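You operate a simulated robot arm through the tools that you are given. There is no shell and no other tool. Be economical: measure what you need, move in short steps, check, and stop when the job is done.

You are at the controls of a simulated two-armed robot. One attempt, no reset.

JOB
Pick up the green marker with one hand, pass it to the other hand and put it on the top of the big pale cover.

Only the result counts: the job must be done as asked and must still hold three seconds after the hand-in. Knocking over, shifting, dropping, spilling or breaking anything else fails it. Lids that push on must go on centred and level and be pressed home; caps that screw on are set level and turned clockwise until they are tight.

ROBOT AND FRAMES
Two 6-joint arms with two-finger parallel grippers on one trunk, on a base that drives. Base frame: it is fixed to the floor where the robot stands at the start and does not move with it; the origin is under the middle of the robot, x ahead of it, y to its left, z up; the surface under the hand at the start is at about z = 880. Lengths are in mm, angles in degrees, forces in N, time in s.
The left shoulder is at the start at [280, 185, 1055], the right one opposite. With the tool pointing down near the work surface each hand reaches from about 560 to 940 mm from the robot's upright axis, wherever it stands, measured 20 degrees to its own side. Places, roughly: top of the big pale cover [-3200, -1300, 800]. Payload 1.57 kg a hand.
Tool frame (each hand has its own): the origin (TCP) lies between the finger pads and is the grasp point; the fingertips stand 30 mm ahead of it; z points along the fingers, y is the line along which they close. Largest opening 80 mm; finger width 17, thickness 12; the body of the gripper, 40 by 82 mm, starts 80 mm behind the TCP.
Orientation is told as [roll, pitch, yaw] about the base's x, y, z axes, in that order, counted from this pose: with the fingers straight down and closing along the base's y, the tool's x points along the base's -x, its y along +y and its z along -z.

CONTROLS
- The arms move only by the tool nudge_tool. It takes "left_series", "right_series" or both (then of equal length, played together; a hand with none holds still); each is a list of rows, each a list of 7 numbers: the shift along the tool's x, y, z in units of 500 mm (1.0 is 500 mm), then the turn, a rotation vector about the tool's x, y, z in units of 90 degrees (1.0 is 90 degrees), then the gripper command, from -1 (shut) to 1 (fully open), values between in proportion. In form: [[x, y, z, ax, ay, az, claw], ...]. A call has 1 to 12 rows; each row is the pose to reach, as a shift and turn from the pose commanded when the call began, along the tool's axes at that moment. A call with a number of a shift or a turn outside -1 to 1 is refused whole. Each row takes 0.2 s and may step no farther than 50 mm and 8.6 degrees from the row before; otherwise, or with a gripper value out of range, the whole call is refused. A pose out of reach is approached as far as the arm can. The call stops where the force on the tool passes 40 N (or 10 N more than at its start, if that is more) or the arm is blocked; 0.2 s more then pass. The fingers move at their own pace (about 153 mm/s each) and stop on an object; they squeeze with about 22 N. The grip force told is the motor's: it shows also when the fingers shut on nothing. Time passes only in rows, and 0.2 s behind the last, so rows that repeat a pose let the fingers close. It gives the time, the measured TCP pose, the force on the tool (base axes), the opening and the grip force at its end, in the units of the frame above (readings bear some noise), with the torque about the TCP (base axes, N m) and any sound that the robot's microphone picked up.
- Cameras (640 x 400 px; columns grow to the right, rows downward): "scene" is now at [242.4, 8.3, 1506.5]; the picture's right is [0.10, -1.00, 0.00], its down [-0.66, -0.06, -0.75] and it looks along [0.75, 0.07, -0.66] (base axes); focal length 258 px, centre (320, 200). "left" rides on the left gripper at [72, 7, -122] in its tool frame; the picture's right is [-0.09, 1.00, 0.00], its down [-0.84, -0.08, -0.54] and it looks along [-0.54, -0.05, 0.84] (tool axes); focal length 238 px, centre (320, 200). "right" rides on the right gripper at [72, -7, -122] in its tool frame; the picture's right is [0.09, 1.00, 0.00], its down [-0.84, 0.08, -0.54] and it looks along [-0.54, 0.05, 0.84] (tool axes); focal length 238 px, centre (320, 200). There is no depth. A picture from a camera that has moved, and an enlarged one, comes with that camera's place and axes in the base frame and with its lens.
- get_image(camera): a new picture of that camera. The clock stands still meanwhile.
- slide_trunk(by): slides the trunk up (or, below 0, down) by that many mm; the arms and the scene camera ride with it, the base frame stays. It gives what a move gives, with no picture.
- drive_base(legs): drives the robot by 1 to 6 legs, each [ahead, turn to the left] in mm and degrees, along the robot's own axes; the way and the turn of a leg run together, so that a leg with both is an arc; at most 1500 mm and 180 degrees a leg. The arms and the cameras ride along, it lands a little off, and it stops where it bumps. It gives what a move gives.
- aim_head(pan, tilt): turns the head with the scene camera to pan (to the left, within 86 degrees either way) and tilt (down, from -29 to 69), counted from straight ahead of the robot. It gives what a move gives.
- inspect(camera, box): a new picture of the part [left, top, right, bottom] of that camera's present view, enlarged. The clock stands still meanwhile.
- close_job(): hands the job in; it is judged then, once.

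Go step by step. Nothing tells you exact positions but the pictures and the camera data: compare them with the known pose of the tool, close in by small moves and look again before you grip or let go. The budget is 120 turns and 88 pictures, counting those below and the enlarged ones. Unless the task says otherwise, let go and move clear before handing in, and close with one line.

The tools are called after ">>>" as name(argument=value, ...) on one line, values as JSON. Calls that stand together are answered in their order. nudge_tool: Moves the arms, as the interface text tells. Its arguments: {"type":"object","properties":{"left_series":{"type":"array","items":{"type":"array","items":{"type":"number"}}},"right_series":{"type":"array","items":{"type":"array","items":{"type":"number"}}}},"required":[]} The other tools are called the same way: slide_trunk (by) slides the trunk up or down; drive_base (legs) drives the base; aim_head (pan, tilt) turns the head that bears the scene camera; get_image (camera) takes a picture; inspect (camera, box) takes an enlarged picture of a part of a camera's view; close_job () hands the job in.

At the start:

```text
time: 0.0
left_ee_pos: [589.0, 231.0, 1218.7]
left_tcp_rot: [0.0, -0.1, 0.0]
left_ft_force: [0.3, -0.1, 0.0]
left_torque: [0.0, 0.06, 0.01]
left_gripper_width: 80.3
left_finger_force: 0.0
right_ee_pos: [560.7, -236.2, 1218.7]
right_tcp_rot: [0.0, 0.0, -0.1]
right_ft_force: [-0.5, 0.1, -0.3]
right_torque: [0.03, 0.02, 0.05]
right_gripper_width: 80.1
right_finger_force: 0.1
trunk travel left (down, up): [-750.0, 240.0]
robot x, y, heading: [-3.7, -1.1, -0.1]
head pan, tilt: [5.5, 41.4]
```

scene: 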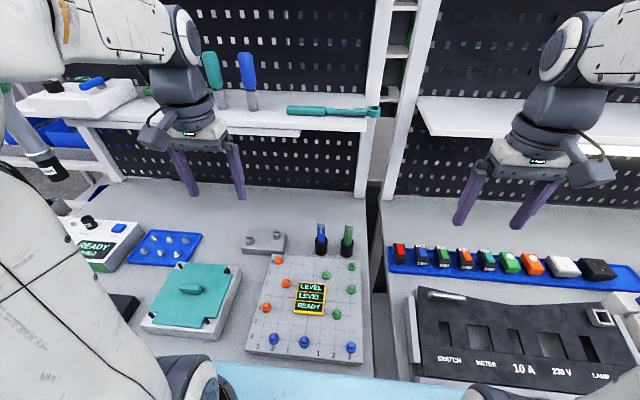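
right: 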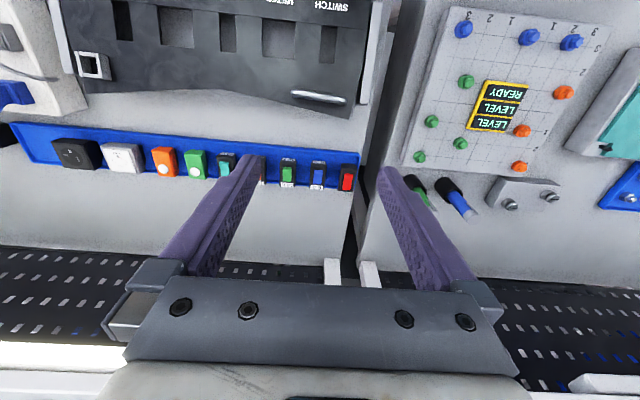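
left: 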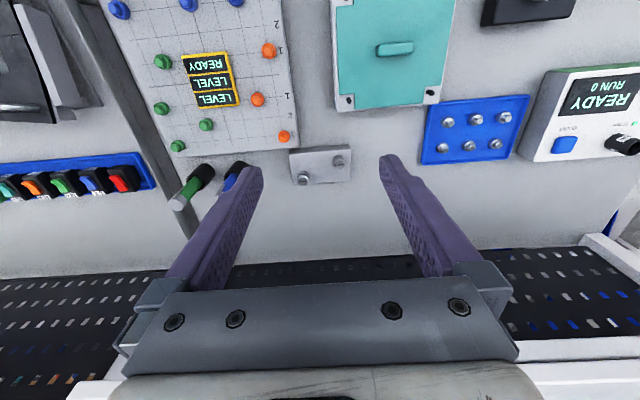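

The green marker seems to stand beside a blue one, just behind the pegboard grid. I'll look closer at it.

>>> inspect(camera="scene", box=[270, 200, 390, 275])

>>> inspect(camera="left", box=[150, 130, 310, 230])

```text
5.33 times, centred on (330, 238) of scene
camera zoom: at [242.4, 8.3, 1506.5], right [0.1, -1.0, 0.0], down [-0.66, -0.06, -0.75], along [0.75, 0.07, -0.66], focal length 1375 px, centre (267, 0)
```

zoom: 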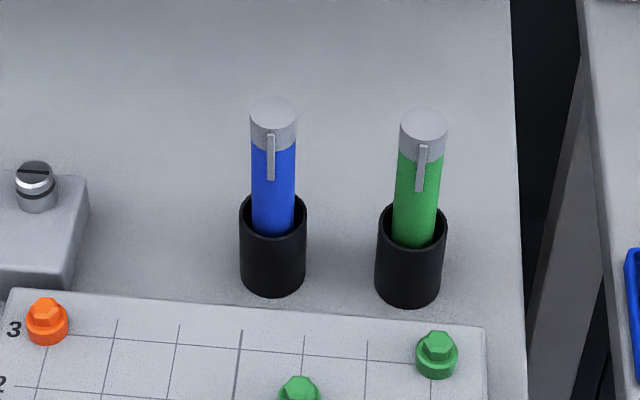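

```text
4.00 times, centred on (230, 180) of left
camera zoom: at [517.9, 237.3, 1340.6], right [0.09, 1.0, 0.0], down [0.84, -0.08, 0.54], along [0.54, -0.05, -0.84], focal length 953 px, centre (680, 280)
```

zoom: 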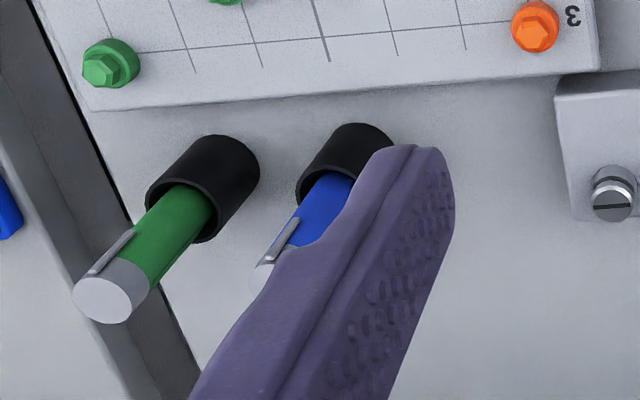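

The green marker stands in a black cup; its top is at about [718, -25, 1010] and the cup's rim at about z 930. I'll bring the right hand above it with the fingers half open.

>>> nudge_tool(right_series=[[-0.0451, 0.0604, 0.0339, 0, 0, 0, 0.4], [-0.0902, 0.1208, 0.0678, 0, 0, 0, 0.4], [-0.1353, 0.1812, 0.1017, 0, 0, 0, 0.4], [-0.1804, 0.2416, 0.1356, 0, 0, 0, 0.4], [-0.2255, 0.302, 0.1695, 0, 0, 0, 0.4], [-0.2706, 0.3624, 0.2034, 0, 0, 0, 0.4], [-0.316, 0.4228, 0.2374, 0, 0, 0, 0.4]])

>>> get_image(camera="right")

>>> get_image(camera="scene")

```text
time: 1.6
left_ee_pos: [588.4, 230.4, 1218.8]
left_tcp_rot: [0.0, 0.1, -0.1]
left_ft_force: [-0.2, -0.6, 0.6]
left_torque: [0.0, 0.04, -0.02]
left_gripper_width: 80.0
left_finger_force: 0.1
right_ee_pos: [719.3, -23.6, 1098.9]
right_tcp_rot: [-0.1, -0.1, 0.0]
right_ft_force: [-0.4, 0.3, -0.1]
right_torque: [0.0, -0.04, 0.0]
right_gripper_width: 56.0
right_finger_force: 0.1
trunk travel left (down, up): [-750.0, 240.0]
robot x, y, heading: [1.6, 0.1, -0.0]
head pan, tilt: [5.5, 41.4]
```

```text
82 pictures are left
camera right: at [646.1, -30.4, 1220.0], right [-0.09, 1.0, 0.0], down [0.84, 0.08, 0.54], along [0.54, 0.05, -0.84], focal length 238 px, centre (320, 200)
```

right: 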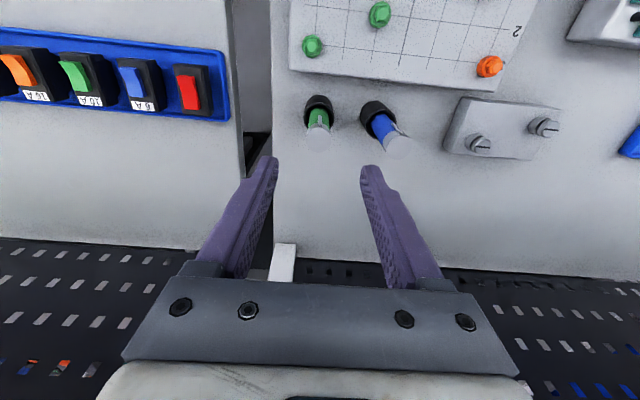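

```text
81 pictures are left
camera scene: at [242.2, 8.2, 1506.5], right [0.1, -1.0, 0.0], down [-0.66, -0.06, -0.75], along [0.75, 0.07, -0.66], focal length 258 px, centre (320, 200)
```

scene: 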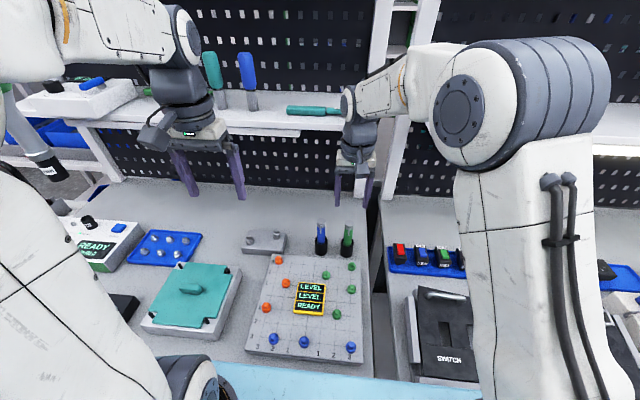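

The hand is above the marker. A zoom will refine its x position.

>>> inspect(camera="right", box=[280, 80, 440, 180])

```text
4.00 times, centred on (360, 130) of right
camera zoom: at [646.1, -30.4, 1220.0], right [-0.09, 1.0, 0.0], down [0.84, 0.08, 0.54], along [0.54, 0.05, -0.84], focal length 953 px, centre (160, 480)
```

zoom: 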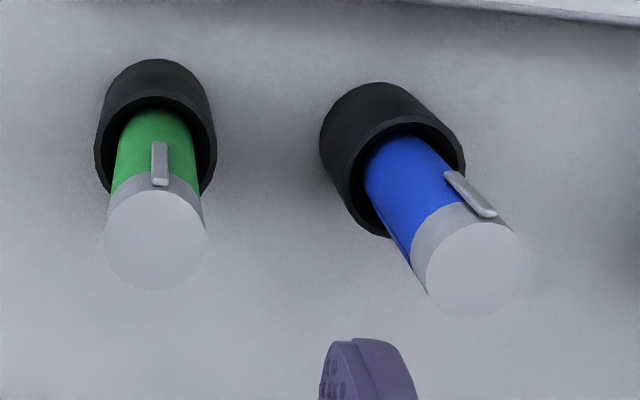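

The marker's top is at about [717, -25, 1010]. I'll descend to z 996, well above the rim, and grip.

>>> nudge_tool(right_series=[[0.004, -0.0026, 0.07, 0, 0, 0, 0.4], [0.004, -0.0026, 0.14, 0, 0, 0, 0.4], [0.004, -0.0026, 0.206, 0, 0, 0, 0.4], [0.004, -0.0026, 0.206, 0, 0, 0, 0.4], [0.004, -0.0026, 0.206, 0, 0, 0, -0.2], [0.004, -0.0026, 0.206, 0, 0, 0, -1], [0.004, -0.0026, 0.206, 0, 0, 0, -1], [0.004, -0.0026, 0.206, 0, 0, 0, -1]])

>>> inspect(camera="scene", box=[270, 170, 430, 270])

```text
time: 3.4
left_ee_pos: [588.8, 231.4, 1218.1]
left_tcp_rot: [0.1, 0.0, 0.1]
left_ft_force: [0.7, 0.1, -0.6]
left_torque: [-0.01, 0.01, -0.02]
left_gripper_width: 80.0
left_finger_force: 0.1
right_ee_pos: [718.0, -26.5, 996.5]
right_tcp_rot: [0.0, 0.0, 0.0]
right_ft_force: [0.4, -0.4, 0.1]
right_torque: [-0.02, 0.01, 0.0]
right_gripper_width: 21.5
right_finger_force: 22.2
trunk travel left (down, up): [-750.0, 240.0]
robot x, y, heading: [2.5, -2.2, 0.0]
head pan, tilt: [5.5, 41.4]
```

```text
4.00 times, centred on (350, 220) of scene
camera zoom: at [242.4, 8.3, 1506.5], right [0.1, -1.0, 0.0], down [-0.66, -0.06, -0.75], along [0.75, 0.07, -0.66], focal length 1031 px, centre (200, 120)
```

zoom: 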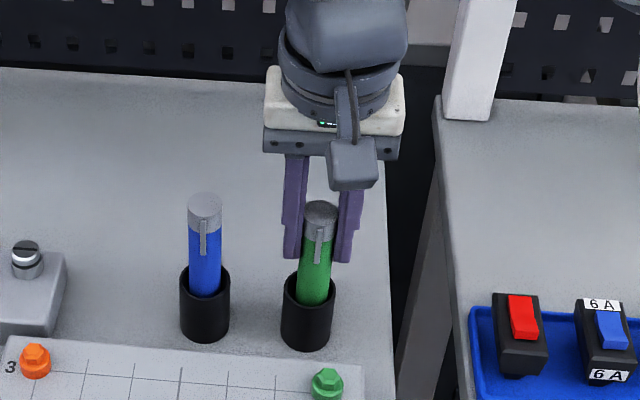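

Gripped at 21.5 mm. I'll lift straight up.

>>> nudge_tool(right_series=[[0, 0, -0.04, 0, 0, 0, -1], [0, 0, -0.12, 0, 0, 0, -1], [0, 0, -0.2, 0, 0, 0, -1], [0, 0, -0.28, 0, 0, 0, -1], [0, 0, -0.36, 0, 0, 0, -1], [0.08, 0, -0.36, 0, 0, 0, -1], [0.16, 0, -0.36, 0, 0, 0, -1]])

>>> get_image(camera="scene")

```text
time: 5.0
left_ee_pos: [590.0, 230.6, 1218.5]
left_tcp_rot: [0.0, 0.0, 0.0]
left_ft_force: [0.0, -0.1, 0.2]
left_torque: [-0.02, 0.02, 0.04]
left_gripper_width: 80.1
left_finger_force: 0.0
right_ee_pos: [638.5, -27.2, 1176.4]
right_tcp_rot: [0.1, 0.0, 0.0]
right_ft_force: [-0.1, -0.2, -0.8]
right_torque: [-0.01, 0.03, -0.01]
right_gripper_width: 21.8
right_finger_force: 22.3
trunk travel left (down, up): [-750.0, 240.0]
robot x, y, heading: [-1.4, 0.8, 0.0]
head pan, tilt: [5.5, 41.4]
```

```text
78 pictures are left
camera scene: at [242.6, 8.3, 1506.5], right [0.1, -1.0, 0.0], down [-0.66, -0.06, -0.75], along [0.75, 0.07, -0.66], focal length 258 px, centre (320, 200)
```

scene: 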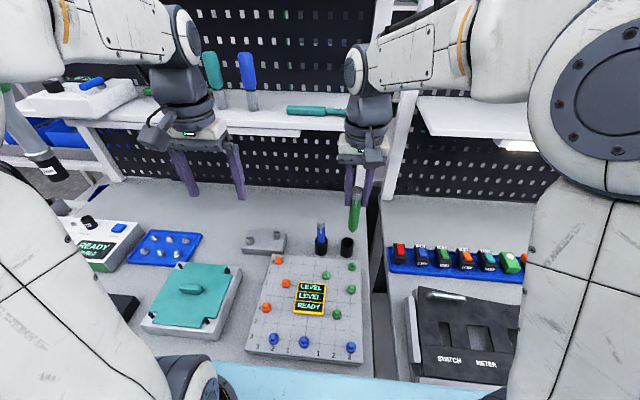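

The marker is out of its cup. Before the pass I want open space, so I'll look around for the drive.

>>> aim_head(pan=-86, tilt=20)

>>> get_image(camera="scene")

>>> aim_head(pan=86, tilt=20)

>>> get_image(camera="scene")

```text
time: 6.7
left_ee_pos: [589.4, 231.0, 1218.8]
left_tcp_rot: [-0.1, 0.0, 0.0]
left_ft_force: [-0.6, 0.2, -0.4]
left_torque: [0.01, -0.01, -0.01]
left_gripper_width: 79.9
left_finger_force: 0.1
right_ee_pos: [638.8, -28.0, 1176.1]
right_tcp_rot: [0.0, 0.0, 0.0]
right_ft_force: [0.3, 0.0, -0.9]
right_torque: [-0.02, -0.01, 0.01]
right_gripper_width: 21.6
right_finger_force: 21.4
trunk travel left (down, up): [-750.0, 240.0]
robot x, y, heading: [7.3, 0.2, -0.2]
head pan, tilt: [-85.9, 20.0]
```

```text
77 pictures are left
camera scene: at [165.4, -92.7, 1540.0], right [-1.0, -0.07, 0.0], down [-0.02, 0.34, -0.94], along [0.07, -0.94, -0.34], focal length 258 px, centre (320, 200)
```

scene: 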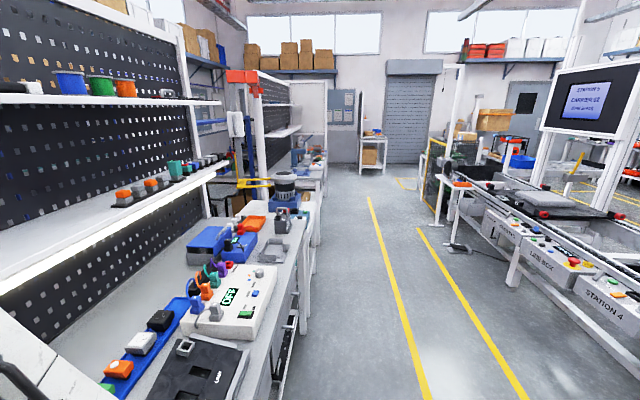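

```text
time: 9.3
left_ee_pos: [589.9, 231.4, 1218.6]
left_tcp_rot: [0.0, 0.0, 0.0]
left_ft_force: [-0.1, 0.2, 1.1]
left_torque: [-0.01, 0.0, -0.02]
left_gripper_width: 79.8
left_finger_force: 0.2
right_ee_pos: [638.6, -28.6, 1175.4]
right_tcp_rot: [0.0, 0.0, 0.0]
right_ft_force: [-0.6, 0.6, 0.0]
right_torque: [0.0, -0.03, -0.03]
right_gripper_width: 21.2
right_finger_force: 22.1
trunk travel left (down, up): [-750.0, 240.0]
robot x, y, heading: [0.4, 0.6, 0.2]
head pan, tilt: [85.9, 20.0]
```

```text
76 pictures are left
camera scene: at [165.4, 93.1, 1540.0], right [1.0, -0.07, 0.0], down [-0.02, -0.34, -0.94], along [0.07, 0.94, -0.34], focal length 258 px, centre (320, 200)
```

scene: 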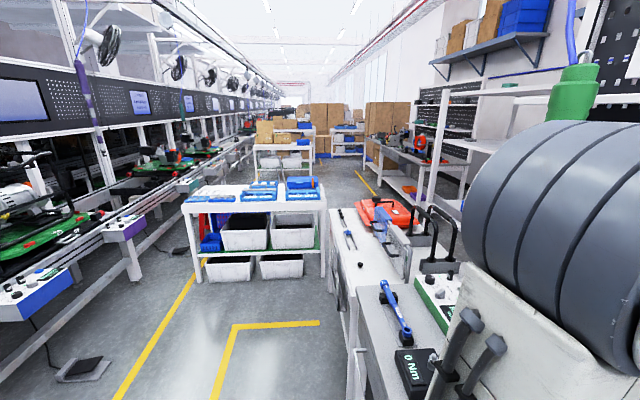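

There is an aisle behind me with a line beyond about x = -1400. I'll back off from the bench and turn partway, looking as I go.

>>> drive_base(legs=[[-450, 0]])

>>> aim_head(pan=0, tilt=40)

>>> get_image(camera="scene")

```text
time: 11.9
left_ee_pos: [144.7, 231.0, 1216.8]
left_tcp_rot: [0.0, 0.0, 0.0]
left_ft_force: [-0.3, -0.3, 0.3]
left_torque: [0.0, 0.0, 0.04]
left_gripper_width: 80.3
left_finger_force: 0.0
right_ee_pos: [193.4, -26.3, 1177.1]
right_tcp_rot: [-0.1, 0.0, 0.1]
right_ft_force: [0.7, -0.6, 1.0]
right_torque: [0.02, -0.01, -0.01]
right_gripper_width: 21.1
right_finger_force: 22.5
trunk travel left (down, up): [-750.0, 240.0]
robot x, y, heading: [-442.9, 1.8, -0.2]
head pan, tilt: [85.9, 20.0]
```

```text
time: 13.6
left_ee_pos: [144.3, 232.2, 1217.3]
left_tcp_rot: [0.0, -0.1, 0.0]
left_ft_force: [0.5, 0.4, -0.6]
left_torque: [-0.02, 0.0, -0.03]
left_gripper_width: 80.1
left_finger_force: 0.1
right_ee_pos: [192.8, -27.2, 1176.8]
right_tcp_rot: [0.0, 0.0, 0.1]
right_ft_force: [-0.1, 0.8, -0.4]
right_torque: [0.0, 0.01, -0.01]
right_gripper_width: 20.7
right_finger_force: 21.5
trunk travel left (down, up): [-750.0, 240.0]
robot x, y, heading: [-442.8, 1.6, 0.4]
head pan, tilt: [0.0, 40.0]
```

```text
75 pictures are left
camera scene: at [-201.4, 0.3, 1508.6], right [0.0, -1.0, 0.0], down [-0.64, 0.0, -0.77], along [0.77, 0.0, -0.64], focal length 258 px, centre (320, 200)
```

scene: 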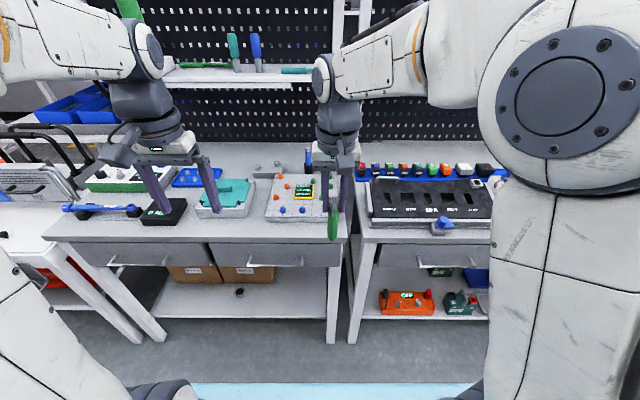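

There's room to turn. I'll rotate right to face along -y and look toward the target.

>>> drive_base(legs=[[0, -110]])

>>> aim_head(pan=-40, tilt=20)

>>> get_image(camera="scene")

```text
time: 18.5
left_ee_pos: [-409.7, -632.9, 1218.1]
left_tcp_rot: [0.1, -0.1, -108.2]
left_ft_force: [-1.0, 0.1, 0.4]
left_torque: [-0.02, 0.01, -0.02]
left_gripper_width: 80.1
left_finger_force: 0.1
right_ee_pos: [-670.6, -599.5, 1176.4]
right_tcp_rot: [0.0, 0.1, -108.1]
right_ft_force: [-0.3, -0.3, -0.6]
right_torque: [-0.01, 0.0, 0.02]
right_gripper_width: 21.2
right_finger_force: 22.6
trunk travel left (down, up): [-750.0, 240.0]
robot x, y, heading: [-445.4, -4.0, -108.1]
head pan, tilt: [0.0, 40.0]
```

```text
time: 19.6
left_ee_pos: [-410.6, -633.7, 1218.7]
left_tcp_rot: [0.1, -0.1, -108.1]
left_ft_force: [0.7, 1.1, -0.5]
left_torque: [-0.02, 0.02, 0.0]
left_gripper_width: 79.9
left_finger_force: 0.1
right_ee_pos: [-671.1, -597.8, 1177.2]
right_tcp_rot: [0.0, -0.1, -108.2]
right_ft_force: [-0.1, -1.4, -0.3]
right_torque: [-0.02, -0.01, -0.01]
right_gripper_width: 21.4
right_finger_force: 22.0
trunk travel left (down, up): [-750.0, 240.0]
robot x, y, heading: [-446.2, -2.0, -108.0]
head pan, tilt: [-40.0, 20.0]
```

```text
74 pictures are left
camera scene: at [-575.6, -201.5, 1540.0], right [-0.53, 0.85, 0.0], down [0.29, 0.18, -0.94], along [-0.8, -0.5, -0.34], focal length 258 px, centre (320, 200)
```

scene: 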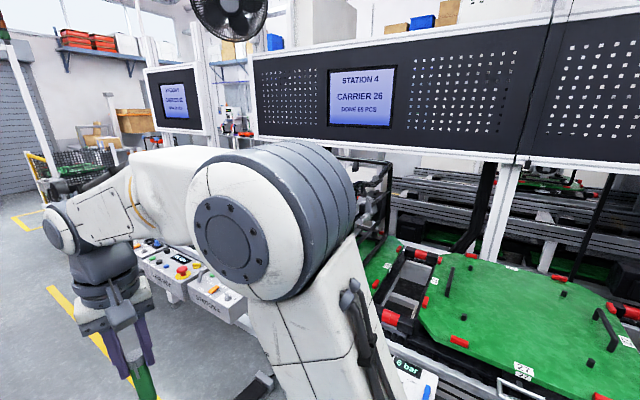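

A conveyor line stands between me and the target. I'll turn to face it and look for a way.

>>> drive_base(legs=[[0, -72]])

>>> aim_head(pan=20, tilt=18)

>>> get_image(camera="scene")

>>> aim_head(pan=-50, tilt=18)

>>> get_image(camera="scene")

>>> aim_head(pan=75, tilt=18)

>>> get_image(camera="scene")

```text
time: 23.0
left_ee_pos: [-1027.6, -249.4, 1218.1]
left_tcp_rot: [0.1, 0.0, -178.2]
left_ft_force: [0.0, 0.3, 0.9]
left_torque: [0.0, 0.0, 0.02]
left_gripper_width: 79.8
left_finger_force: 0.0
right_ee_pos: [-1085.3, 6.5, 1175.6]
right_tcp_rot: [0.1, 0.0, -178.2]
right_ft_force: [0.2, -0.9, -1.5]
right_torque: [0.0, 0.0, 0.01]
right_gripper_width: 21.2
right_finger_force: 22.3
trunk travel left (down, up): [-750.0, 240.0]
robot x, y, heading: [-444.4, -2.3, -178.2]
head pan, tilt: [-40.0, 20.0]
```

```text
time: 24.3
left_ee_pos: [-1027.2, -249.3, 1218.5]
left_tcp_rot: [0.0, -0.1, -178.2]
left_ft_force: [-0.2, 0.4, 0.0]
left_torque: [0.03, 0.0, 0.03]
left_gripper_width: 80.2
left_finger_force: 0.1
right_ee_pos: [-1084.8, 7.2, 1175.9]
right_tcp_rot: [-0.1, 0.0, -178.2]
right_ft_force: [-1.3, 0.6, -0.6]
right_torque: [-0.02, 0.0, 0.02]
right_gripper_width: 21.1
right_finger_force: 21.9
trunk travel left (down, up): [-750.0, 240.0]
robot x, y, heading: [-444.3, -4.3, -178.4]
head pan, tilt: [20.0, 18.0]
```

```text
73 pictures are left
camera scene: at [-693.3, -39.6, 1543.2], right [-0.37, 0.93, 0.0], down [0.29, 0.11, -0.95], along [-0.88, -0.35, -0.31], focal length 258 px, centre (320, 200)
```

scene: 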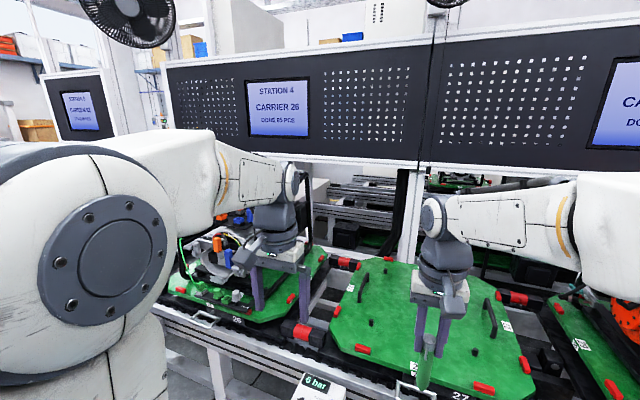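

```text
time: 25.7
left_ee_pos: [-1026.5, -249.8, 1218.0]
left_tcp_rot: [0.0, 0.0, -178.2]
left_ft_force: [0.3, 0.6, -0.5]
left_torque: [0.02, 0.03, -0.02]
left_gripper_width: 79.9
left_finger_force: 0.1
right_ee_pos: [-1084.0, 6.7, 1177.2]
right_tcp_rot: [0.0, 0.0, -178.2]
right_ft_force: [0.1, 0.0, -0.2]
right_torque: [0.04, -0.03, 0.0]
right_gripper_width: 20.9
right_finger_force: 22.1
trunk travel left (down, up): [-750.0, 240.0]
robot x, y, heading: [-450.5, 1.4, -178.4]
head pan, tilt: [-50.0, 18.0]
```

```text
72 pictures are left
camera scene: at [-668.8, 64.5, 1543.2], right [0.75, 0.67, 0.0], down [0.21, -0.23, -0.95], along [-0.63, 0.71, -0.31], focal length 258 px, centre (320, 200)
```

scene: 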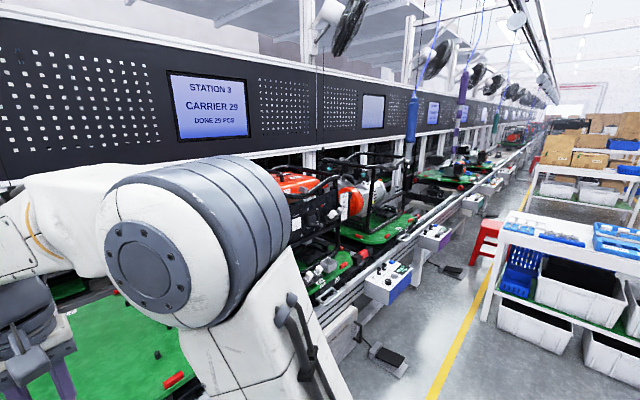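

```text
time: 27.8
left_ee_pos: [-1027.2, -249.7, 1218.7]
left_tcp_rot: [0.1, 0.0, -178.2]
left_ft_force: [-0.1, 0.3, -0.5]
left_torque: [0.0, 0.03, 0.02]
left_gripper_width: 79.9
left_finger_force: 0.1
right_ee_pos: [-1084.1, 6.5, 1176.0]
right_tcp_rot: [0.1, 0.1, -178.2]
right_ft_force: [0.3, 0.4, -0.2]
right_torque: [0.0, 0.02, 0.0]
right_gripper_width: 21.3
right_finger_force: 22.2
trunk travel left (down, up): [-750.0, 240.0]
robot x, y, heading: [-445.3, -1.5, -178.0]
head pan, tilt: [75.0, 18.0]
```

```text
71 pictures are left
camera scene: at [-628.1, -95.9, 1543.2], right [-0.97, 0.23, 0.0], down [0.07, 0.3, -0.95], along [-0.22, -0.93, -0.31], focal length 258 px, centre (320, 200)
```

scene: 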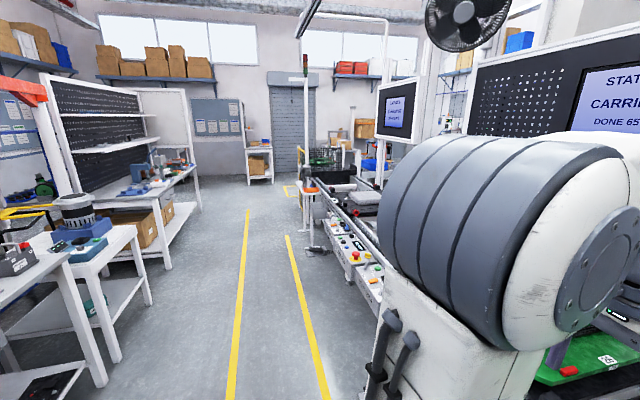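

The line ends toward -y, near the shutter. I'll turn to -y and follow the aisle to see the far side.

>>> drive_base(legs=[[0, 88], [1400, 0]])

>>> aim_head(pan=-10, tilt=15)

>>> get_image(camera="scene")

>>> aim_head(pan=-80, tilt=15)

>>> get_image(camera="scene")

```text
time: 38.4
left_ee_pos: [-258.5, -1982.6, 1219.3]
left_tcp_rot: [0.1, 0.0, -91.9]
left_ft_force: [-0.1, 0.8, -0.5]
left_torque: [-0.02, 0.0, 0.01]
left_gripper_width: 79.9
left_finger_force: 0.0
right_ee_pos: [-518.6, -2023.2, 1176.0]
right_tcp_rot: [0.1, 0.0, -91.7]
right_ft_force: [0.0, -0.1, 0.2]
right_torque: [0.0, -0.01, 0.0]
right_gripper_width: 20.8
right_finger_force: 22.1
trunk travel left (down, up): [-750.0, 240.0]
robot x, y, heading: [-468.5, -1387.5, -91.6]
head pan, tilt: [75.0, 18.0]
```

```text
time: 40.0
left_ee_pos: [-257.6, -1982.3, 1218.7]
left_tcp_rot: [0.0, 0.0, -91.8]
left_ft_force: [-0.5, 0.0, -0.5]
left_torque: [0.01, 0.01, -0.01]
left_gripper_width: 79.8
left_finger_force: 0.1
right_ee_pos: [-517.7, -2023.2, 1175.7]
right_tcp_rot: [-0.1, 0.0, -91.8]
right_ft_force: [-0.4, 0.8, -0.8]
right_torque: [0.05, 0.01, -0.01]
right_gripper_width: 21.0
right_finger_force: 21.8
trunk travel left (down, up): [-750.0, 240.0]
robot x, y, heading: [-470.4, -1388.5, -92.0]
head pan, tilt: [-10.0, 15.0]
```

```text
70 pictures are left
camera scene: at [-496.5, -1637.0, 1548.1], right [-0.98, 0.2, 0.0], down [0.05, 0.25, -0.97], along [-0.2, -0.95, -0.26], focal length 258 px, centre (320, 200)
```

scene: 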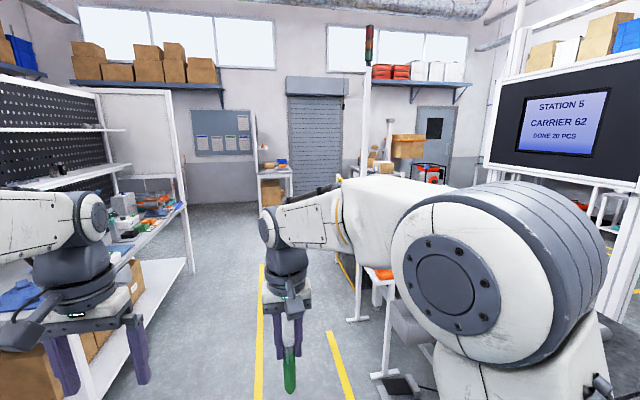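

```text
time: 41.4
left_ee_pos: [-258.3, -1982.7, 1218.2]
left_tcp_rot: [0.0, 0.1, -91.8]
left_ft_force: [0.1, 0.5, -0.8]
left_torque: [0.0, 0.03, 0.03]
left_gripper_width: 80.1
left_finger_force: 0.1
right_ee_pos: [-518.2, -2022.9, 1175.9]
right_tcp_rot: [0.0, 0.0, -91.8]
right_ft_force: [0.0, 0.3, -0.7]
right_torque: [0.01, -0.01, 0.02]
right_gripper_width: 21.3
right_finger_force: 22.2
trunk travel left (down, up): [-750.0, 240.0]
robot x, y, heading: [-472.5, -1388.3, -91.9]
head pan, tilt: [-80.0, 15.0]
```

```text
69 pictures are left
camera scene: at [-569.9, -1558.9, 1548.1], right [-0.14, 0.99, 0.0], down [0.26, 0.04, -0.97], along [-0.96, -0.14, -0.26], focal length 258 px, centre (320, 200)
```

scene: 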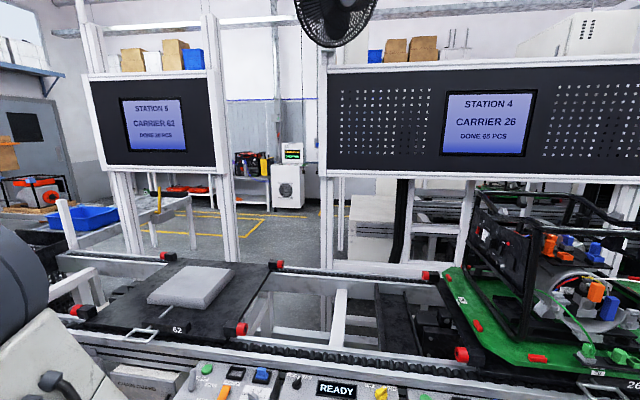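

The target direction projects to about pixel (380, 205), beyond the line, where something pale is visible. I'll zoom in.

>>> inspect(camera="scene", box=[220, 150, 500, 325])

```text
2.29 times, centred on (360, 238) of scene
camera zoom: at [-569.9, -1558.9, 1548.1], right [-0.14, 0.99, 0.0], down [0.26, 0.04, -0.97], along [-0.96, -0.14, -0.26], focal length 589 px, centre (229, 114)
```

zoom: 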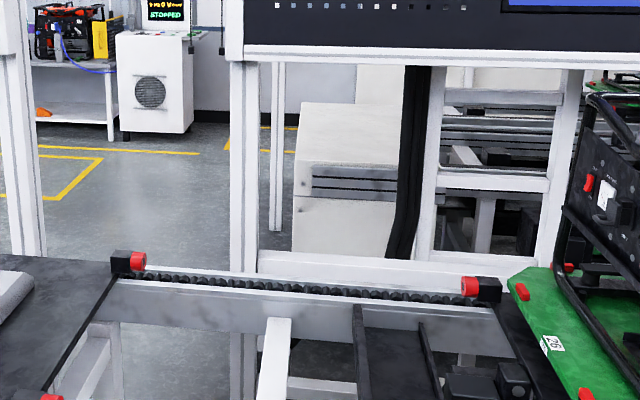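

The pale cover looks like a big white housing beyond the line, reachable from the open floor past the line's end. I'll drive farther down the aisle.

>>> drive_base(legs=[[1500, 0]])

>>> aim_head(pan=-60, tilt=18)

>>> get_image(camera="scene")

>>> aim_head(pan=5, tilt=18)

>>> get_image(camera="scene")

```text
time: 48.9
left_ee_pos: [-269.1, -3488.7, 1218.6]
left_tcp_rot: [0.0, 0.0, -90.3]
left_ft_force: [-0.5, -0.2, -0.5]
left_torque: [0.01, 0.01, 0.01]
left_gripper_width: 80.2
left_finger_force: 0.1
right_ee_pos: [-528.1, -3537.3, 1177.6]
right_tcp_rot: [0.0, -0.1, -90.1]
right_ft_force: [0.0, 0.4, -0.8]
right_torque: [0.02, 0.0, -0.02]
right_gripper_width: 21.2
right_finger_force: 21.8
trunk travel left (down, up): [-750.0, 240.0]
robot x, y, heading: [-496.7, -2893.6, -90.1]
head pan, tilt: [-80.0, 15.0]
```

```text
time: 49.7
left_ee_pos: [-269.7, -3488.1, 1219.2]
left_tcp_rot: [0.0, 0.1, -90.2]
left_ft_force: [0.2, 0.3, -0.4]
left_torque: [0.01, 0.0, 0.01]
left_gripper_width: 80.3
left_finger_force: 0.0
right_ee_pos: [-527.5, -3537.0, 1176.2]
right_tcp_rot: [0.0, 0.0, -90.3]
right_ft_force: [-0.1, 0.0, 0.7]
right_torque: [0.0, -0.01, 0.03]
right_gripper_width: 21.0
right_finger_force: 22.0
trunk travel left (down, up): [-750.0, 240.0]
robot x, y, heading: [-498.6, -2898.1, -90.4]
head pan, tilt: [-60.0, 18.0]
```

```text
67 pictures are left
camera scene: at [-581.4, -3104.9, 1543.3], right [-0.5, 0.87, 0.0], down [0.27, 0.15, -0.95], along [-0.83, -0.47, -0.31], focal length 258 px, centre (320, 200)
```

scene: 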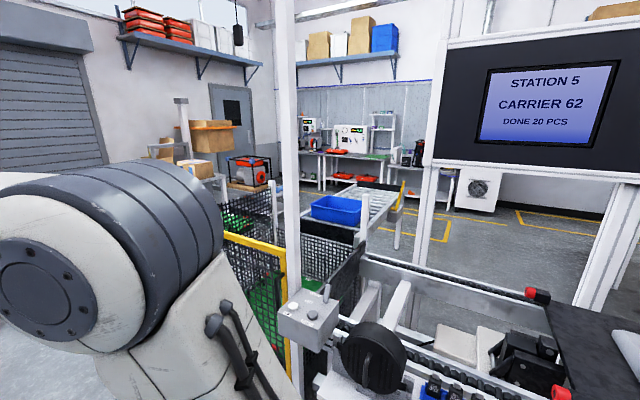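

```text
time: 51.1
left_ee_pos: [-268.6, -3489.1, 1219.0]
left_tcp_rot: [0.0, 0.1, -90.2]
left_ft_force: [-0.4, -0.5, -0.6]
left_torque: [0.01, 0.02, 0.0]
left_gripper_width: 79.9
left_finger_force: 0.0
right_ee_pos: [-528.0, -3535.7, 1176.8]
right_tcp_rot: [0.0, 0.0, -90.2]
right_ft_force: [0.0, 0.1, -0.6]
right_torque: [-0.01, 0.0, 0.01]
right_gripper_width: 21.0
right_finger_force: 21.7
trunk travel left (down, up): [-750.0, 240.0]
robot x, y, heading: [-498.3, -2902.1, -90.4]
head pan, tilt: [5.0, 18.0]
```

```text
66 pictures are left
camera scene: at [-492.7, -3151.7, 1543.2], right [-1.0, -0.08, 0.0], down [-0.03, 0.31, -0.95], along [0.08, -0.95, -0.31], focal length 258 px, centre (320, 200)
```

scene: 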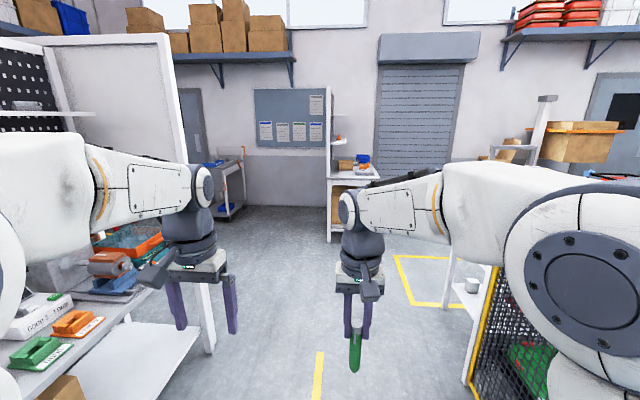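

The way ahead is clear to about y = -6000. I'll go farther, then look along -x.

>>> drive_base(legs=[[1450, 0]])

>>> aim_head(pan=-55, tilt=25)

>>> get_image(camera="scene")

>>> aim_head(pan=-86, tilt=20)

>>> get_image(camera="scene")

```text
time: 58.4
left_ee_pos: [-296.4, -4965.6, 1218.6]
left_tcp_rot: [0.0, 0.1, -91.1]
left_ft_force: [0.0, -0.4, 0.5]
left_torque: [-0.01, 0.01, 0.0]
left_gripper_width: 80.1
left_finger_force: 0.0
right_ee_pos: [-556.0, -5010.2, 1177.7]
right_tcp_rot: [-0.1, 0.0, -91.1]
right_ft_force: [0.7, 0.1, 0.0]
right_torque: [0.01, 0.02, 0.01]
right_gripper_width: 21.1
right_finger_force: 22.5
trunk travel left (down, up): [-750.0, 240.0]
robot x, y, heading: [-518.3, -4374.4, -91.6]
head pan, tilt: [5.0, 18.0]
```

```text
time: 59.7
left_ee_pos: [-297.8, -4966.7, 1218.0]
left_tcp_rot: [0.0, 0.0, -91.0]
left_ft_force: [0.2, 0.1, 0.2]
left_torque: [-0.02, 0.04, -0.03]
left_gripper_width: 80.0
left_finger_force: 0.2
right_ee_pos: [-557.0, -5011.0, 1176.6]
right_tcp_rot: [0.0, 0.0, -91.0]
right_ft_force: [0.2, -0.2, -0.6]
right_torque: [0.0, 0.01, 0.01]
right_gripper_width: 21.1
right_finger_force: 22.3
trunk travel left (down, up): [-750.0, 240.0]
robot x, y, heading: [-518.2, -4373.2, -91.5]
head pan, tilt: [-55.0, 25.0]
```

```text
65 pictures are left
camera scene: at [-597.8, -4583.7, 1531.9], right [-0.56, 0.83, 0.0], down [0.35, 0.24, -0.91], along [-0.75, -0.51, -0.42], focal length 258 px, centre (320, 200)
```

scene: 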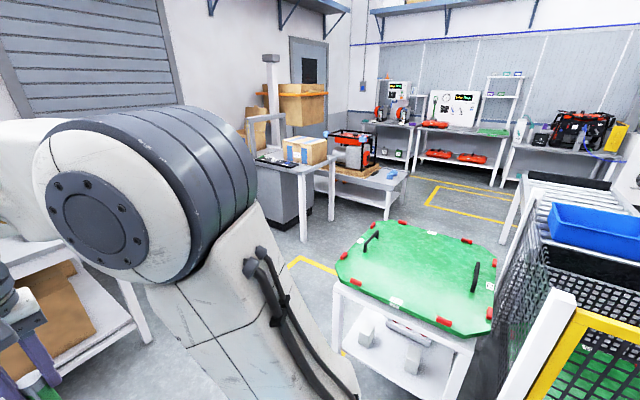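

```text
time: 60.7
left_ee_pos: [-296.4, -4966.1, 1218.8]
left_tcp_rot: [0.0, 0.0, -91.0]
left_ft_force: [0.3, 0.3, 0.1]
left_torque: [-0.01, 0.04, 0.01]
left_gripper_width: 80.1
left_finger_force: 0.0
right_ee_pos: [-556.0, -5011.5, 1176.6]
right_tcp_rot: [0.1, 0.1, -91.1]
right_ft_force: [0.6, 0.2, 0.4]
right_torque: [-0.03, 0.01, -0.02]
right_gripper_width: 21.3
right_finger_force: 21.8
trunk travel left (down, up): [-750.0, 240.0]
robot x, y, heading: [-517.0, -4371.2, -91.1]
head pan, tilt: [-85.9, 20.0]
```

```text
64 pictures are left
camera scene: at [-614.2, -4537.1, 1540.0], right [-0.05, 1.0, 0.0], down [0.34, 0.02, -0.94], along [-0.94, -0.05, -0.34], focal length 258 px, centre (320, 200)
```

scene: 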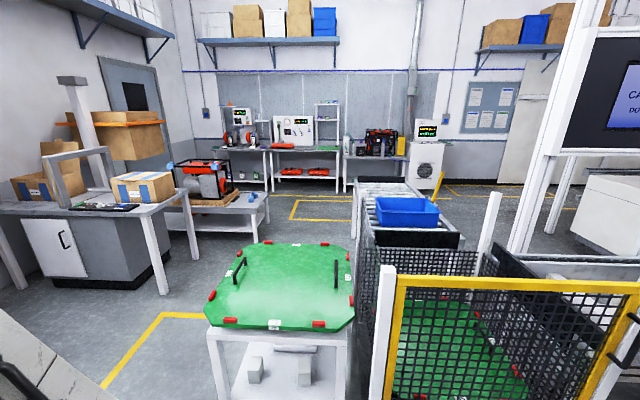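

A gap of about 1 m leads between the green-topped trolley (edge y ≈ -5010) and the packing table (y ≈ -6030), then past the roller conveyor at x ≈ -3900. I'll go to y ≈ -5520 and turn to face -x.

>>> drive_base(legs=[[1150, 0], [0, -88.5]])

>>> aim_head(pan=0, tilt=30)

>>> get_image(camera="scene")

```text
time: 66.3
left_ee_pos: [-324.4, -6109.1, 1219.7]
left_tcp_rot: [0.0, 0.7, -91.3]
left_ft_force: [0.0, 3.9, 1.4]
left_torque: [-0.56, -0.05, -0.05]
left_gripper_width: 80.0
left_finger_force: 0.2
right_ee_pos: [-583.4, -6156.7, 1176.8]
right_tcp_rot: [0.0, 0.0, -91.3]
right_ft_force: [0.0, 0.4, 0.5]
right_torque: [0.0, -0.03, -0.02]
right_gripper_width: 20.7
right_finger_force: 23.0
trunk travel left (down, up): [-750.0, 240.0]
robot x, y, heading: [-544.6, -5516.6, -91.3]
head pan, tilt: [-85.9, 20.0]
stopped in leg 1: the force on the tool passed its limit at 57 N (the readings are from after the stop); the commanded pose is now the measured one
```

```text
time: 67.9
left_ee_pos: [-324.4, -6108.1, 1217.7]
left_tcp_rot: [0.0, 0.7, -91.3]
left_ft_force: [-0.7, 6.7, 1.3]
left_torque: [-0.95, -0.03, -0.04]
left_gripper_width: 80.0
left_finger_force: 0.0
right_ee_pos: [-583.3, -6155.9, 1177.1]
right_tcp_rot: [0.0, 0.0, -91.3]
right_ft_force: [0.9, 0.4, 0.4]
right_torque: [0.0, -0.01, 0.0]
right_gripper_width: 21.2
right_finger_force: 22.2
trunk travel left (down, up): [-750.0, 240.0]
robot x, y, heading: [-537.5, -5514.6, -91.3]
head pan, tilt: [0.0, 30.0]
```

```text
63 pictures are left
camera scene: at [-549.2, -5768.2, 1524.0], right [-1.0, 0.02, 0.0], down [0.01, 0.5, -0.87], along [-0.02, -0.87, -0.5], focal length 258 px, centre (320, 200)
```

scene: 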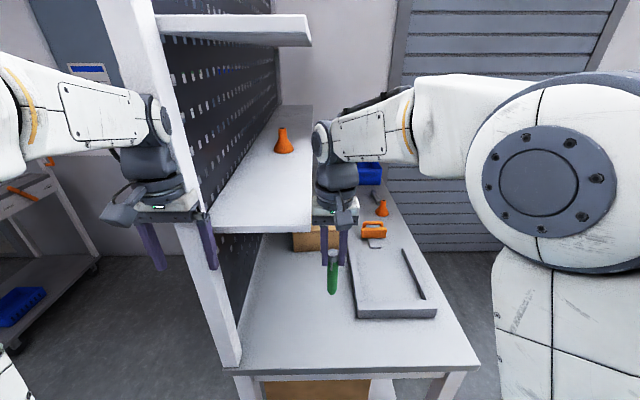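

The left fingers touched a rack's post that was nearer than I judged. It looks undisturbed, so I'll back straight off and look again.

>>> drive_base(legs=[[-350, 0]])

>>> get_image(camera="scene")

>>> aim_head(pan=-75, tilt=35)

>>> get_image(camera="scene")

```text
time: 70.2
left_ee_pos: [-313.8, -5755.8, 1218.1]
left_tcp_rot: [0.0, 0.8, -91.1]
left_ft_force: [0.3, -1.1, 0.5]
left_torque: [-0.03, 0.0, 0.04]
left_gripper_width: 79.9
left_finger_force: 0.1
right_ee_pos: [-573.6, -5803.8, 1176.0]
right_tcp_rot: [0.0, 0.0, -91.0]
right_ft_force: [-0.8, -0.8, -0.3]
right_torque: [0.01, 0.01, -0.01]
right_gripper_width: 21.1
right_finger_force: 21.9
trunk travel left (down, up): [-750.0, 240.0]
robot x, y, heading: [-534.1, -5165.1, -91.1]
head pan, tilt: [0.0, 30.0]
```

```text
62 pictures are left
camera scene: at [-540.6, -5416.4, 1523.9], right [-1.0, 0.02, 0.0], down [0.01, 0.5, -0.87], along [-0.02, -0.87, -0.5], focal length 258 px, centre (320, 200)
```

scene: 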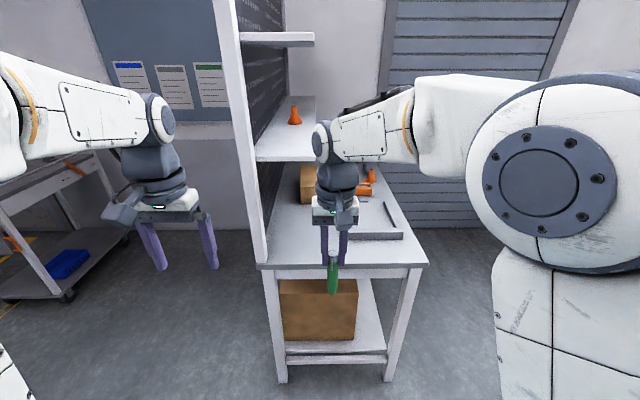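

```text
time: 71.6
left_ee_pos: [-313.6, -5755.9, 1218.4]
left_tcp_rot: [0.0, 0.7, -91.2]
left_ft_force: [0.1, 0.1, 0.4]
left_torque: [0.0, -0.01, 0.03]
left_gripper_width: 80.1
left_finger_force: 0.0
right_ee_pos: [-574.4, -5805.0, 1176.3]
right_tcp_rot: [0.0, 0.0, -91.0]
right_ft_force: [-0.9, 0.0, 0.1]
right_torque: [0.0, -0.02, -0.03]
right_gripper_width: 21.2
right_finger_force: 21.9
trunk travel left (down, up): [-750.0, 240.0]
robot x, y, heading: [-530.2, -5167.3, -91.1]
head pan, tilt: [-75.0, 35.0]
```

```text
61 pictures are left
camera scene: at [-624.3, -5346.8, 1516.1], right [-0.24, 0.97, 0.0], down [0.56, 0.14, -0.82], along [-0.8, -0.2, -0.57], focal length 258 px, centre (320, 200)
```

scene: 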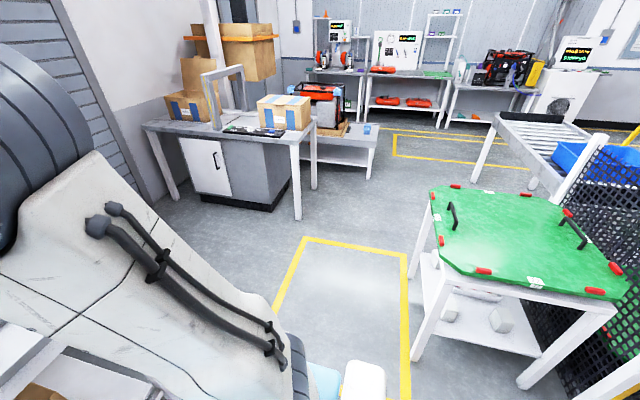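

I remeasured: the gap runs from y ≈ -6007 to -4990, and the turn here is clear. I'll step diagonally to y ≈ -5480, then face -x.

>>> drive_base(legs=[[0, -44], [440, 0], [0, -45]])

>>> aim_head(pan=0, tilt=30)

>>> get_image(camera="scene")

```text
time: 78.4
left_ee_pos: [-1433.3, -5706.1, 1219.4]
left_tcp_rot: [0.0, 0.7, 179.9]
left_ft_force: [0.7, 0.3, 0.3]
left_torque: [0.01, 0.0, -0.04]
left_gripper_width: 80.0
left_finger_force: 0.1
right_ee_pos: [-1485.2, -5448.3, 1175.8]
right_tcp_rot: [0.0, 0.0, 179.8]
right_ft_force: [-0.4, 0.0, -0.8]
right_torque: [0.0, 0.0, -0.02]
right_gripper_width: 21.0
right_finger_force: 21.7
trunk travel left (down, up): [-750.0, 240.0]
robot x, y, heading: [-850.0, -5479.3, 179.7]
head pan, tilt: [-75.0, 35.0]
```

```text
time: 79.8
left_ee_pos: [-1432.6, -5706.8, 1218.4]
left_tcp_rot: [-0.1, 0.7, 179.9]
left_ft_force: [-0.1, 0.1, 0.0]
left_torque: [-0.02, 0.0, 0.0]
left_gripper_width: 80.1
left_finger_force: 0.1
right_ee_pos: [-1484.4, -5447.1, 1175.9]
right_tcp_rot: [0.0, -0.1, 180.0]
right_ft_force: [-0.5, 0.2, -0.7]
right_torque: [0.01, 0.0, 0.01]
right_gripper_width: 21.3
right_finger_force: 21.8
trunk travel left (down, up): [-750.0, 240.0]
robot x, y, heading: [-847.0, -5476.3, 179.7]
head pan, tilt: [0.0, 30.0]
```

```text
60 pictures are left
camera scene: at [-1098.2, -5475.2, 1523.9], right [0.01, 1.0, 0.0], down [0.5, 0.0, -0.87], along [-0.87, 0.0, -0.5], focal length 258 px, centre (320, 200)
```

scene: 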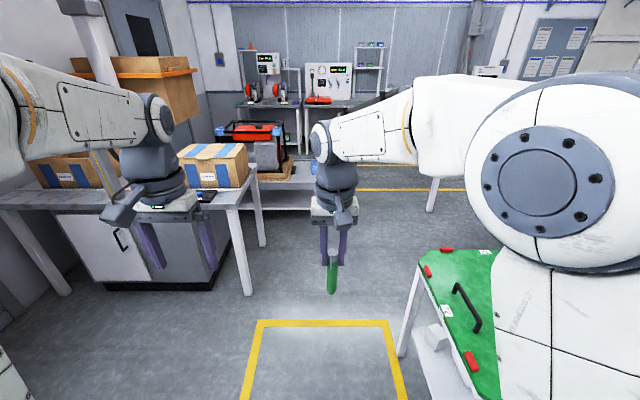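

The path is clear. I'll drive between the trolley and table, then angle right toward the gap beside the roller conveyor.

>>> drive_base(legs=[[1250, 0], [0, -25]])

>>> aim_head(pan=-15, tilt=25)

>>> get_image(camera="scene")

```text
time: 87.5
left_ee_pos: [-2736.7, -5416.8, 1219.4]
left_tcp_rot: [0.0, 0.7, 154.2]
left_ft_force: [0.4, -0.9, 0.6]
left_torque: [0.03, 0.01, 0.0]
left_gripper_width: 80.0
left_finger_force: 0.1
right_ee_pos: [-2672.6, -5162.2, 1176.7]
right_tcp_rot: [-0.1, -0.1, 154.3]
right_ft_force: [-0.9, 0.1, -0.8]
right_torque: [0.0, 0.05, -0.03]
right_gripper_width: 21.3
right_finger_force: 22.3
trunk travel left (down, up): [-750.0, 240.0]
robot x, y, heading: [-2112.4, -5465.8, 154.0]
head pan, tilt: [0.0, 30.0]
```

```text
time: 88.3
left_ee_pos: [-2736.6, -5418.1, 1218.6]
left_tcp_rot: [-0.1, 0.8, 154.2]
left_ft_force: [0.1, -0.1, -0.9]
left_torque: [0.0, 0.01, 0.01]
left_gripper_width: 79.8
left_finger_force: 0.1
right_ee_pos: [-2671.6, -5162.5, 1176.5]
right_tcp_rot: [0.0, 0.0, 154.1]
right_ft_force: [0.2, -1.0, -0.5]
right_torque: [0.02, 0.02, 0.0]
right_gripper_width: 21.1
right_finger_force: 21.5
trunk travel left (down, up): [-750.0, 240.0]
robot x, y, heading: [-2108.5, -5466.4, 154.1]
head pan, tilt: [-15.0, 25.0]
```

```text
59 pictures are left
camera scene: at [-2323.7, -5333.3, 1531.9], right [0.66, 0.76, 0.0], down [0.32, -0.28, -0.91], along [-0.68, 0.59, -0.42], focal length 258 px, centre (320, 200)
```

scene: 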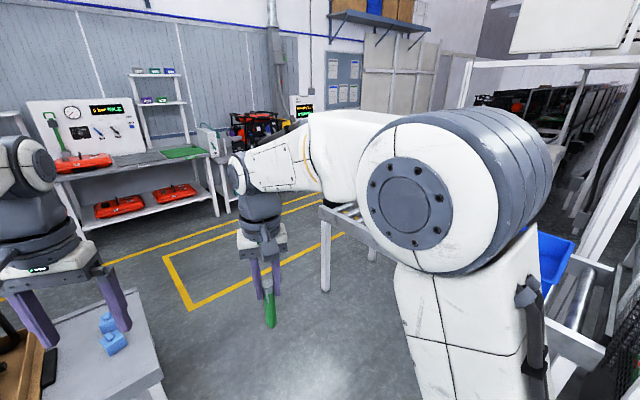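

The roller conveyor ends at x ≈ -3480 and the low table's edge is at y ≈ -5430. I'll drive through the middle, then turn toward +y.

>>> drive_base(legs=[[0, -1.5], [1050, 0], [1050, 0], [0, -63]])

>>> aim_head(pan=-10, tilt=22)

>>> get_image(camera="scene")

```text
time: 101.6
left_ee_pos: [-4176.5, -3928.3, 1219.3]
left_tcp_rot: [0.0, 0.7, 90.5]
left_ft_force: [-0.1, 0.1, 0.4]
left_torque: [0.0, -0.02, 0.0]
left_gripper_width: 80.1
left_finger_force: 0.1
right_ee_pos: [-3919.7, -3871.4, 1175.5]
right_tcp_rot: [0.0, 0.0, 90.6]
right_ft_force: [-0.2, -0.3, -1.0]
right_torque: [0.02, 0.01, 0.02]
right_gripper_width: 21.1
right_finger_force: 21.9
trunk travel left (down, up): [-750.0, 240.0]
robot x, y, heading: [-3942.7, -4508.4, 90.2]
head pan, tilt: [-15.0, 25.0]
```

```text
time: 102.3
left_ee_pos: [-4176.7, -3928.2, 1218.7]
left_tcp_rot: [-0.1, 0.7, 90.5]
left_ft_force: [0.9, 1.0, 0.2]
left_torque: [0.03, 0.0, 0.02]
left_gripper_width: 80.0
left_finger_force: 0.0
right_ee_pos: [-3919.2, -3871.6, 1175.5]
right_tcp_rot: [0.0, 0.0, 90.5]
right_ft_force: [-0.5, -0.4, -0.5]
right_torque: [-0.01, -0.02, 0.0]
right_gripper_width: 21.0
right_finger_force: 21.8
trunk travel left (down, up): [-750.0, 240.0]
robot x, y, heading: [-3942.2, -4512.6, 90.3]
head pan, tilt: [-10.0, 22.0]
```

```text
58 pictures are left
camera scene: at [-3927.4, -4259.2, 1536.7], right [0.99, -0.17, 0.0], down [-0.06, -0.37, -0.93], along [0.16, 0.91, -0.37], focal length 258 px, centre (320, 200)
```

scene: 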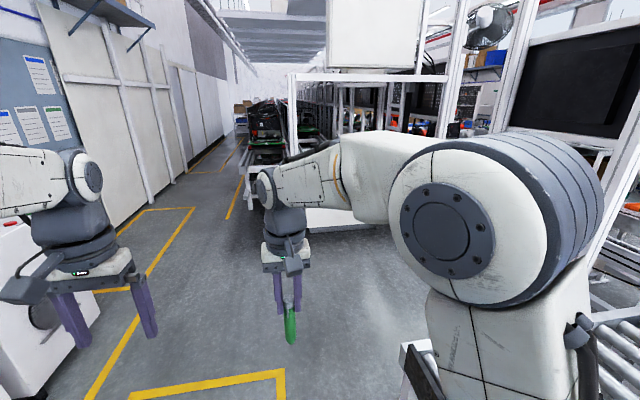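

The floor ahead is clear and the white housing is ahead to the right. I'll go closer.

>>> drive_base(legs=[[900, 0], [0, -30]])

>>> aim_head(pan=12, tilt=22)

>>> get_image(camera="scene")

```text
time: 108.5
left_ee_pos: [-3845.3, -2996.6, 1218.5]
left_tcp_rot: [0.0, 0.5, 60.2]
left_ft_force: [0.3, 0.5, 0.6]
left_torque: [0.0, -0.01, 0.02]
left_gripper_width: 79.7
left_finger_force: 0.1
right_ee_pos: [-3595.0, -3078.4, 1176.3]
right_tcp_rot: [0.0, 0.0, 60.0]
right_ft_force: [-1.1, 0.5, -0.4]
right_torque: [0.01, -0.03, 0.02]
right_gripper_width: 20.9
right_finger_force: 21.9
trunk travel left (down, up): [-750.0, 240.0]
robot x, y, heading: [-3936.4, -3617.4, 59.5]
head pan, tilt: [-10.0, 22.0]
```

```text
time: 109.3
left_ee_pos: [-3844.7, -2996.6, 1217.9]
left_tcp_rot: [0.0, 0.7, 60.0]
left_ft_force: [-0.8, -0.6, 0.1]
left_torque: [0.0, 0.02, 0.02]
left_gripper_width: 80.1
left_finger_force: 0.0
right_ee_pos: [-3594.9, -3079.0, 1176.1]
right_tcp_rot: [0.1, 0.0, 60.1]
right_ft_force: [-0.1, -0.1, -0.1]
right_torque: [0.0, 0.02, -0.01]
right_gripper_width: 20.8
right_finger_force: 22.4
trunk travel left (down, up): [-750.0, 240.0]
robot x, y, heading: [-3937.3, -3617.1, 59.6]
head pan, tilt: [12.0, 22.0]
```

```text
57 pictures are left
camera scene: at [-3828.6, -3392.1, 1536.7], right [0.95, -0.32, 0.0], down [-0.12, -0.36, -0.93], along [0.29, 0.88, -0.37], focal length 258 px, centre (320, 200)
```

scene: 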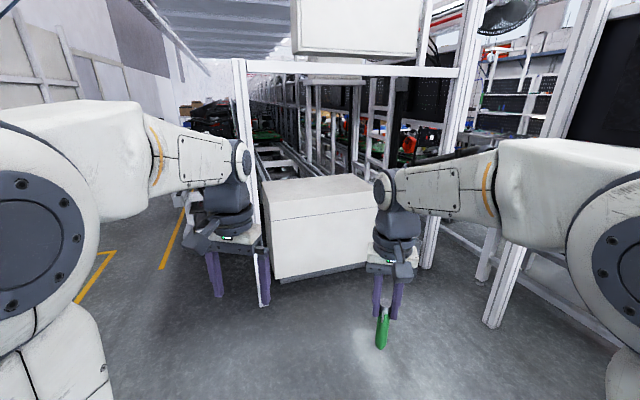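

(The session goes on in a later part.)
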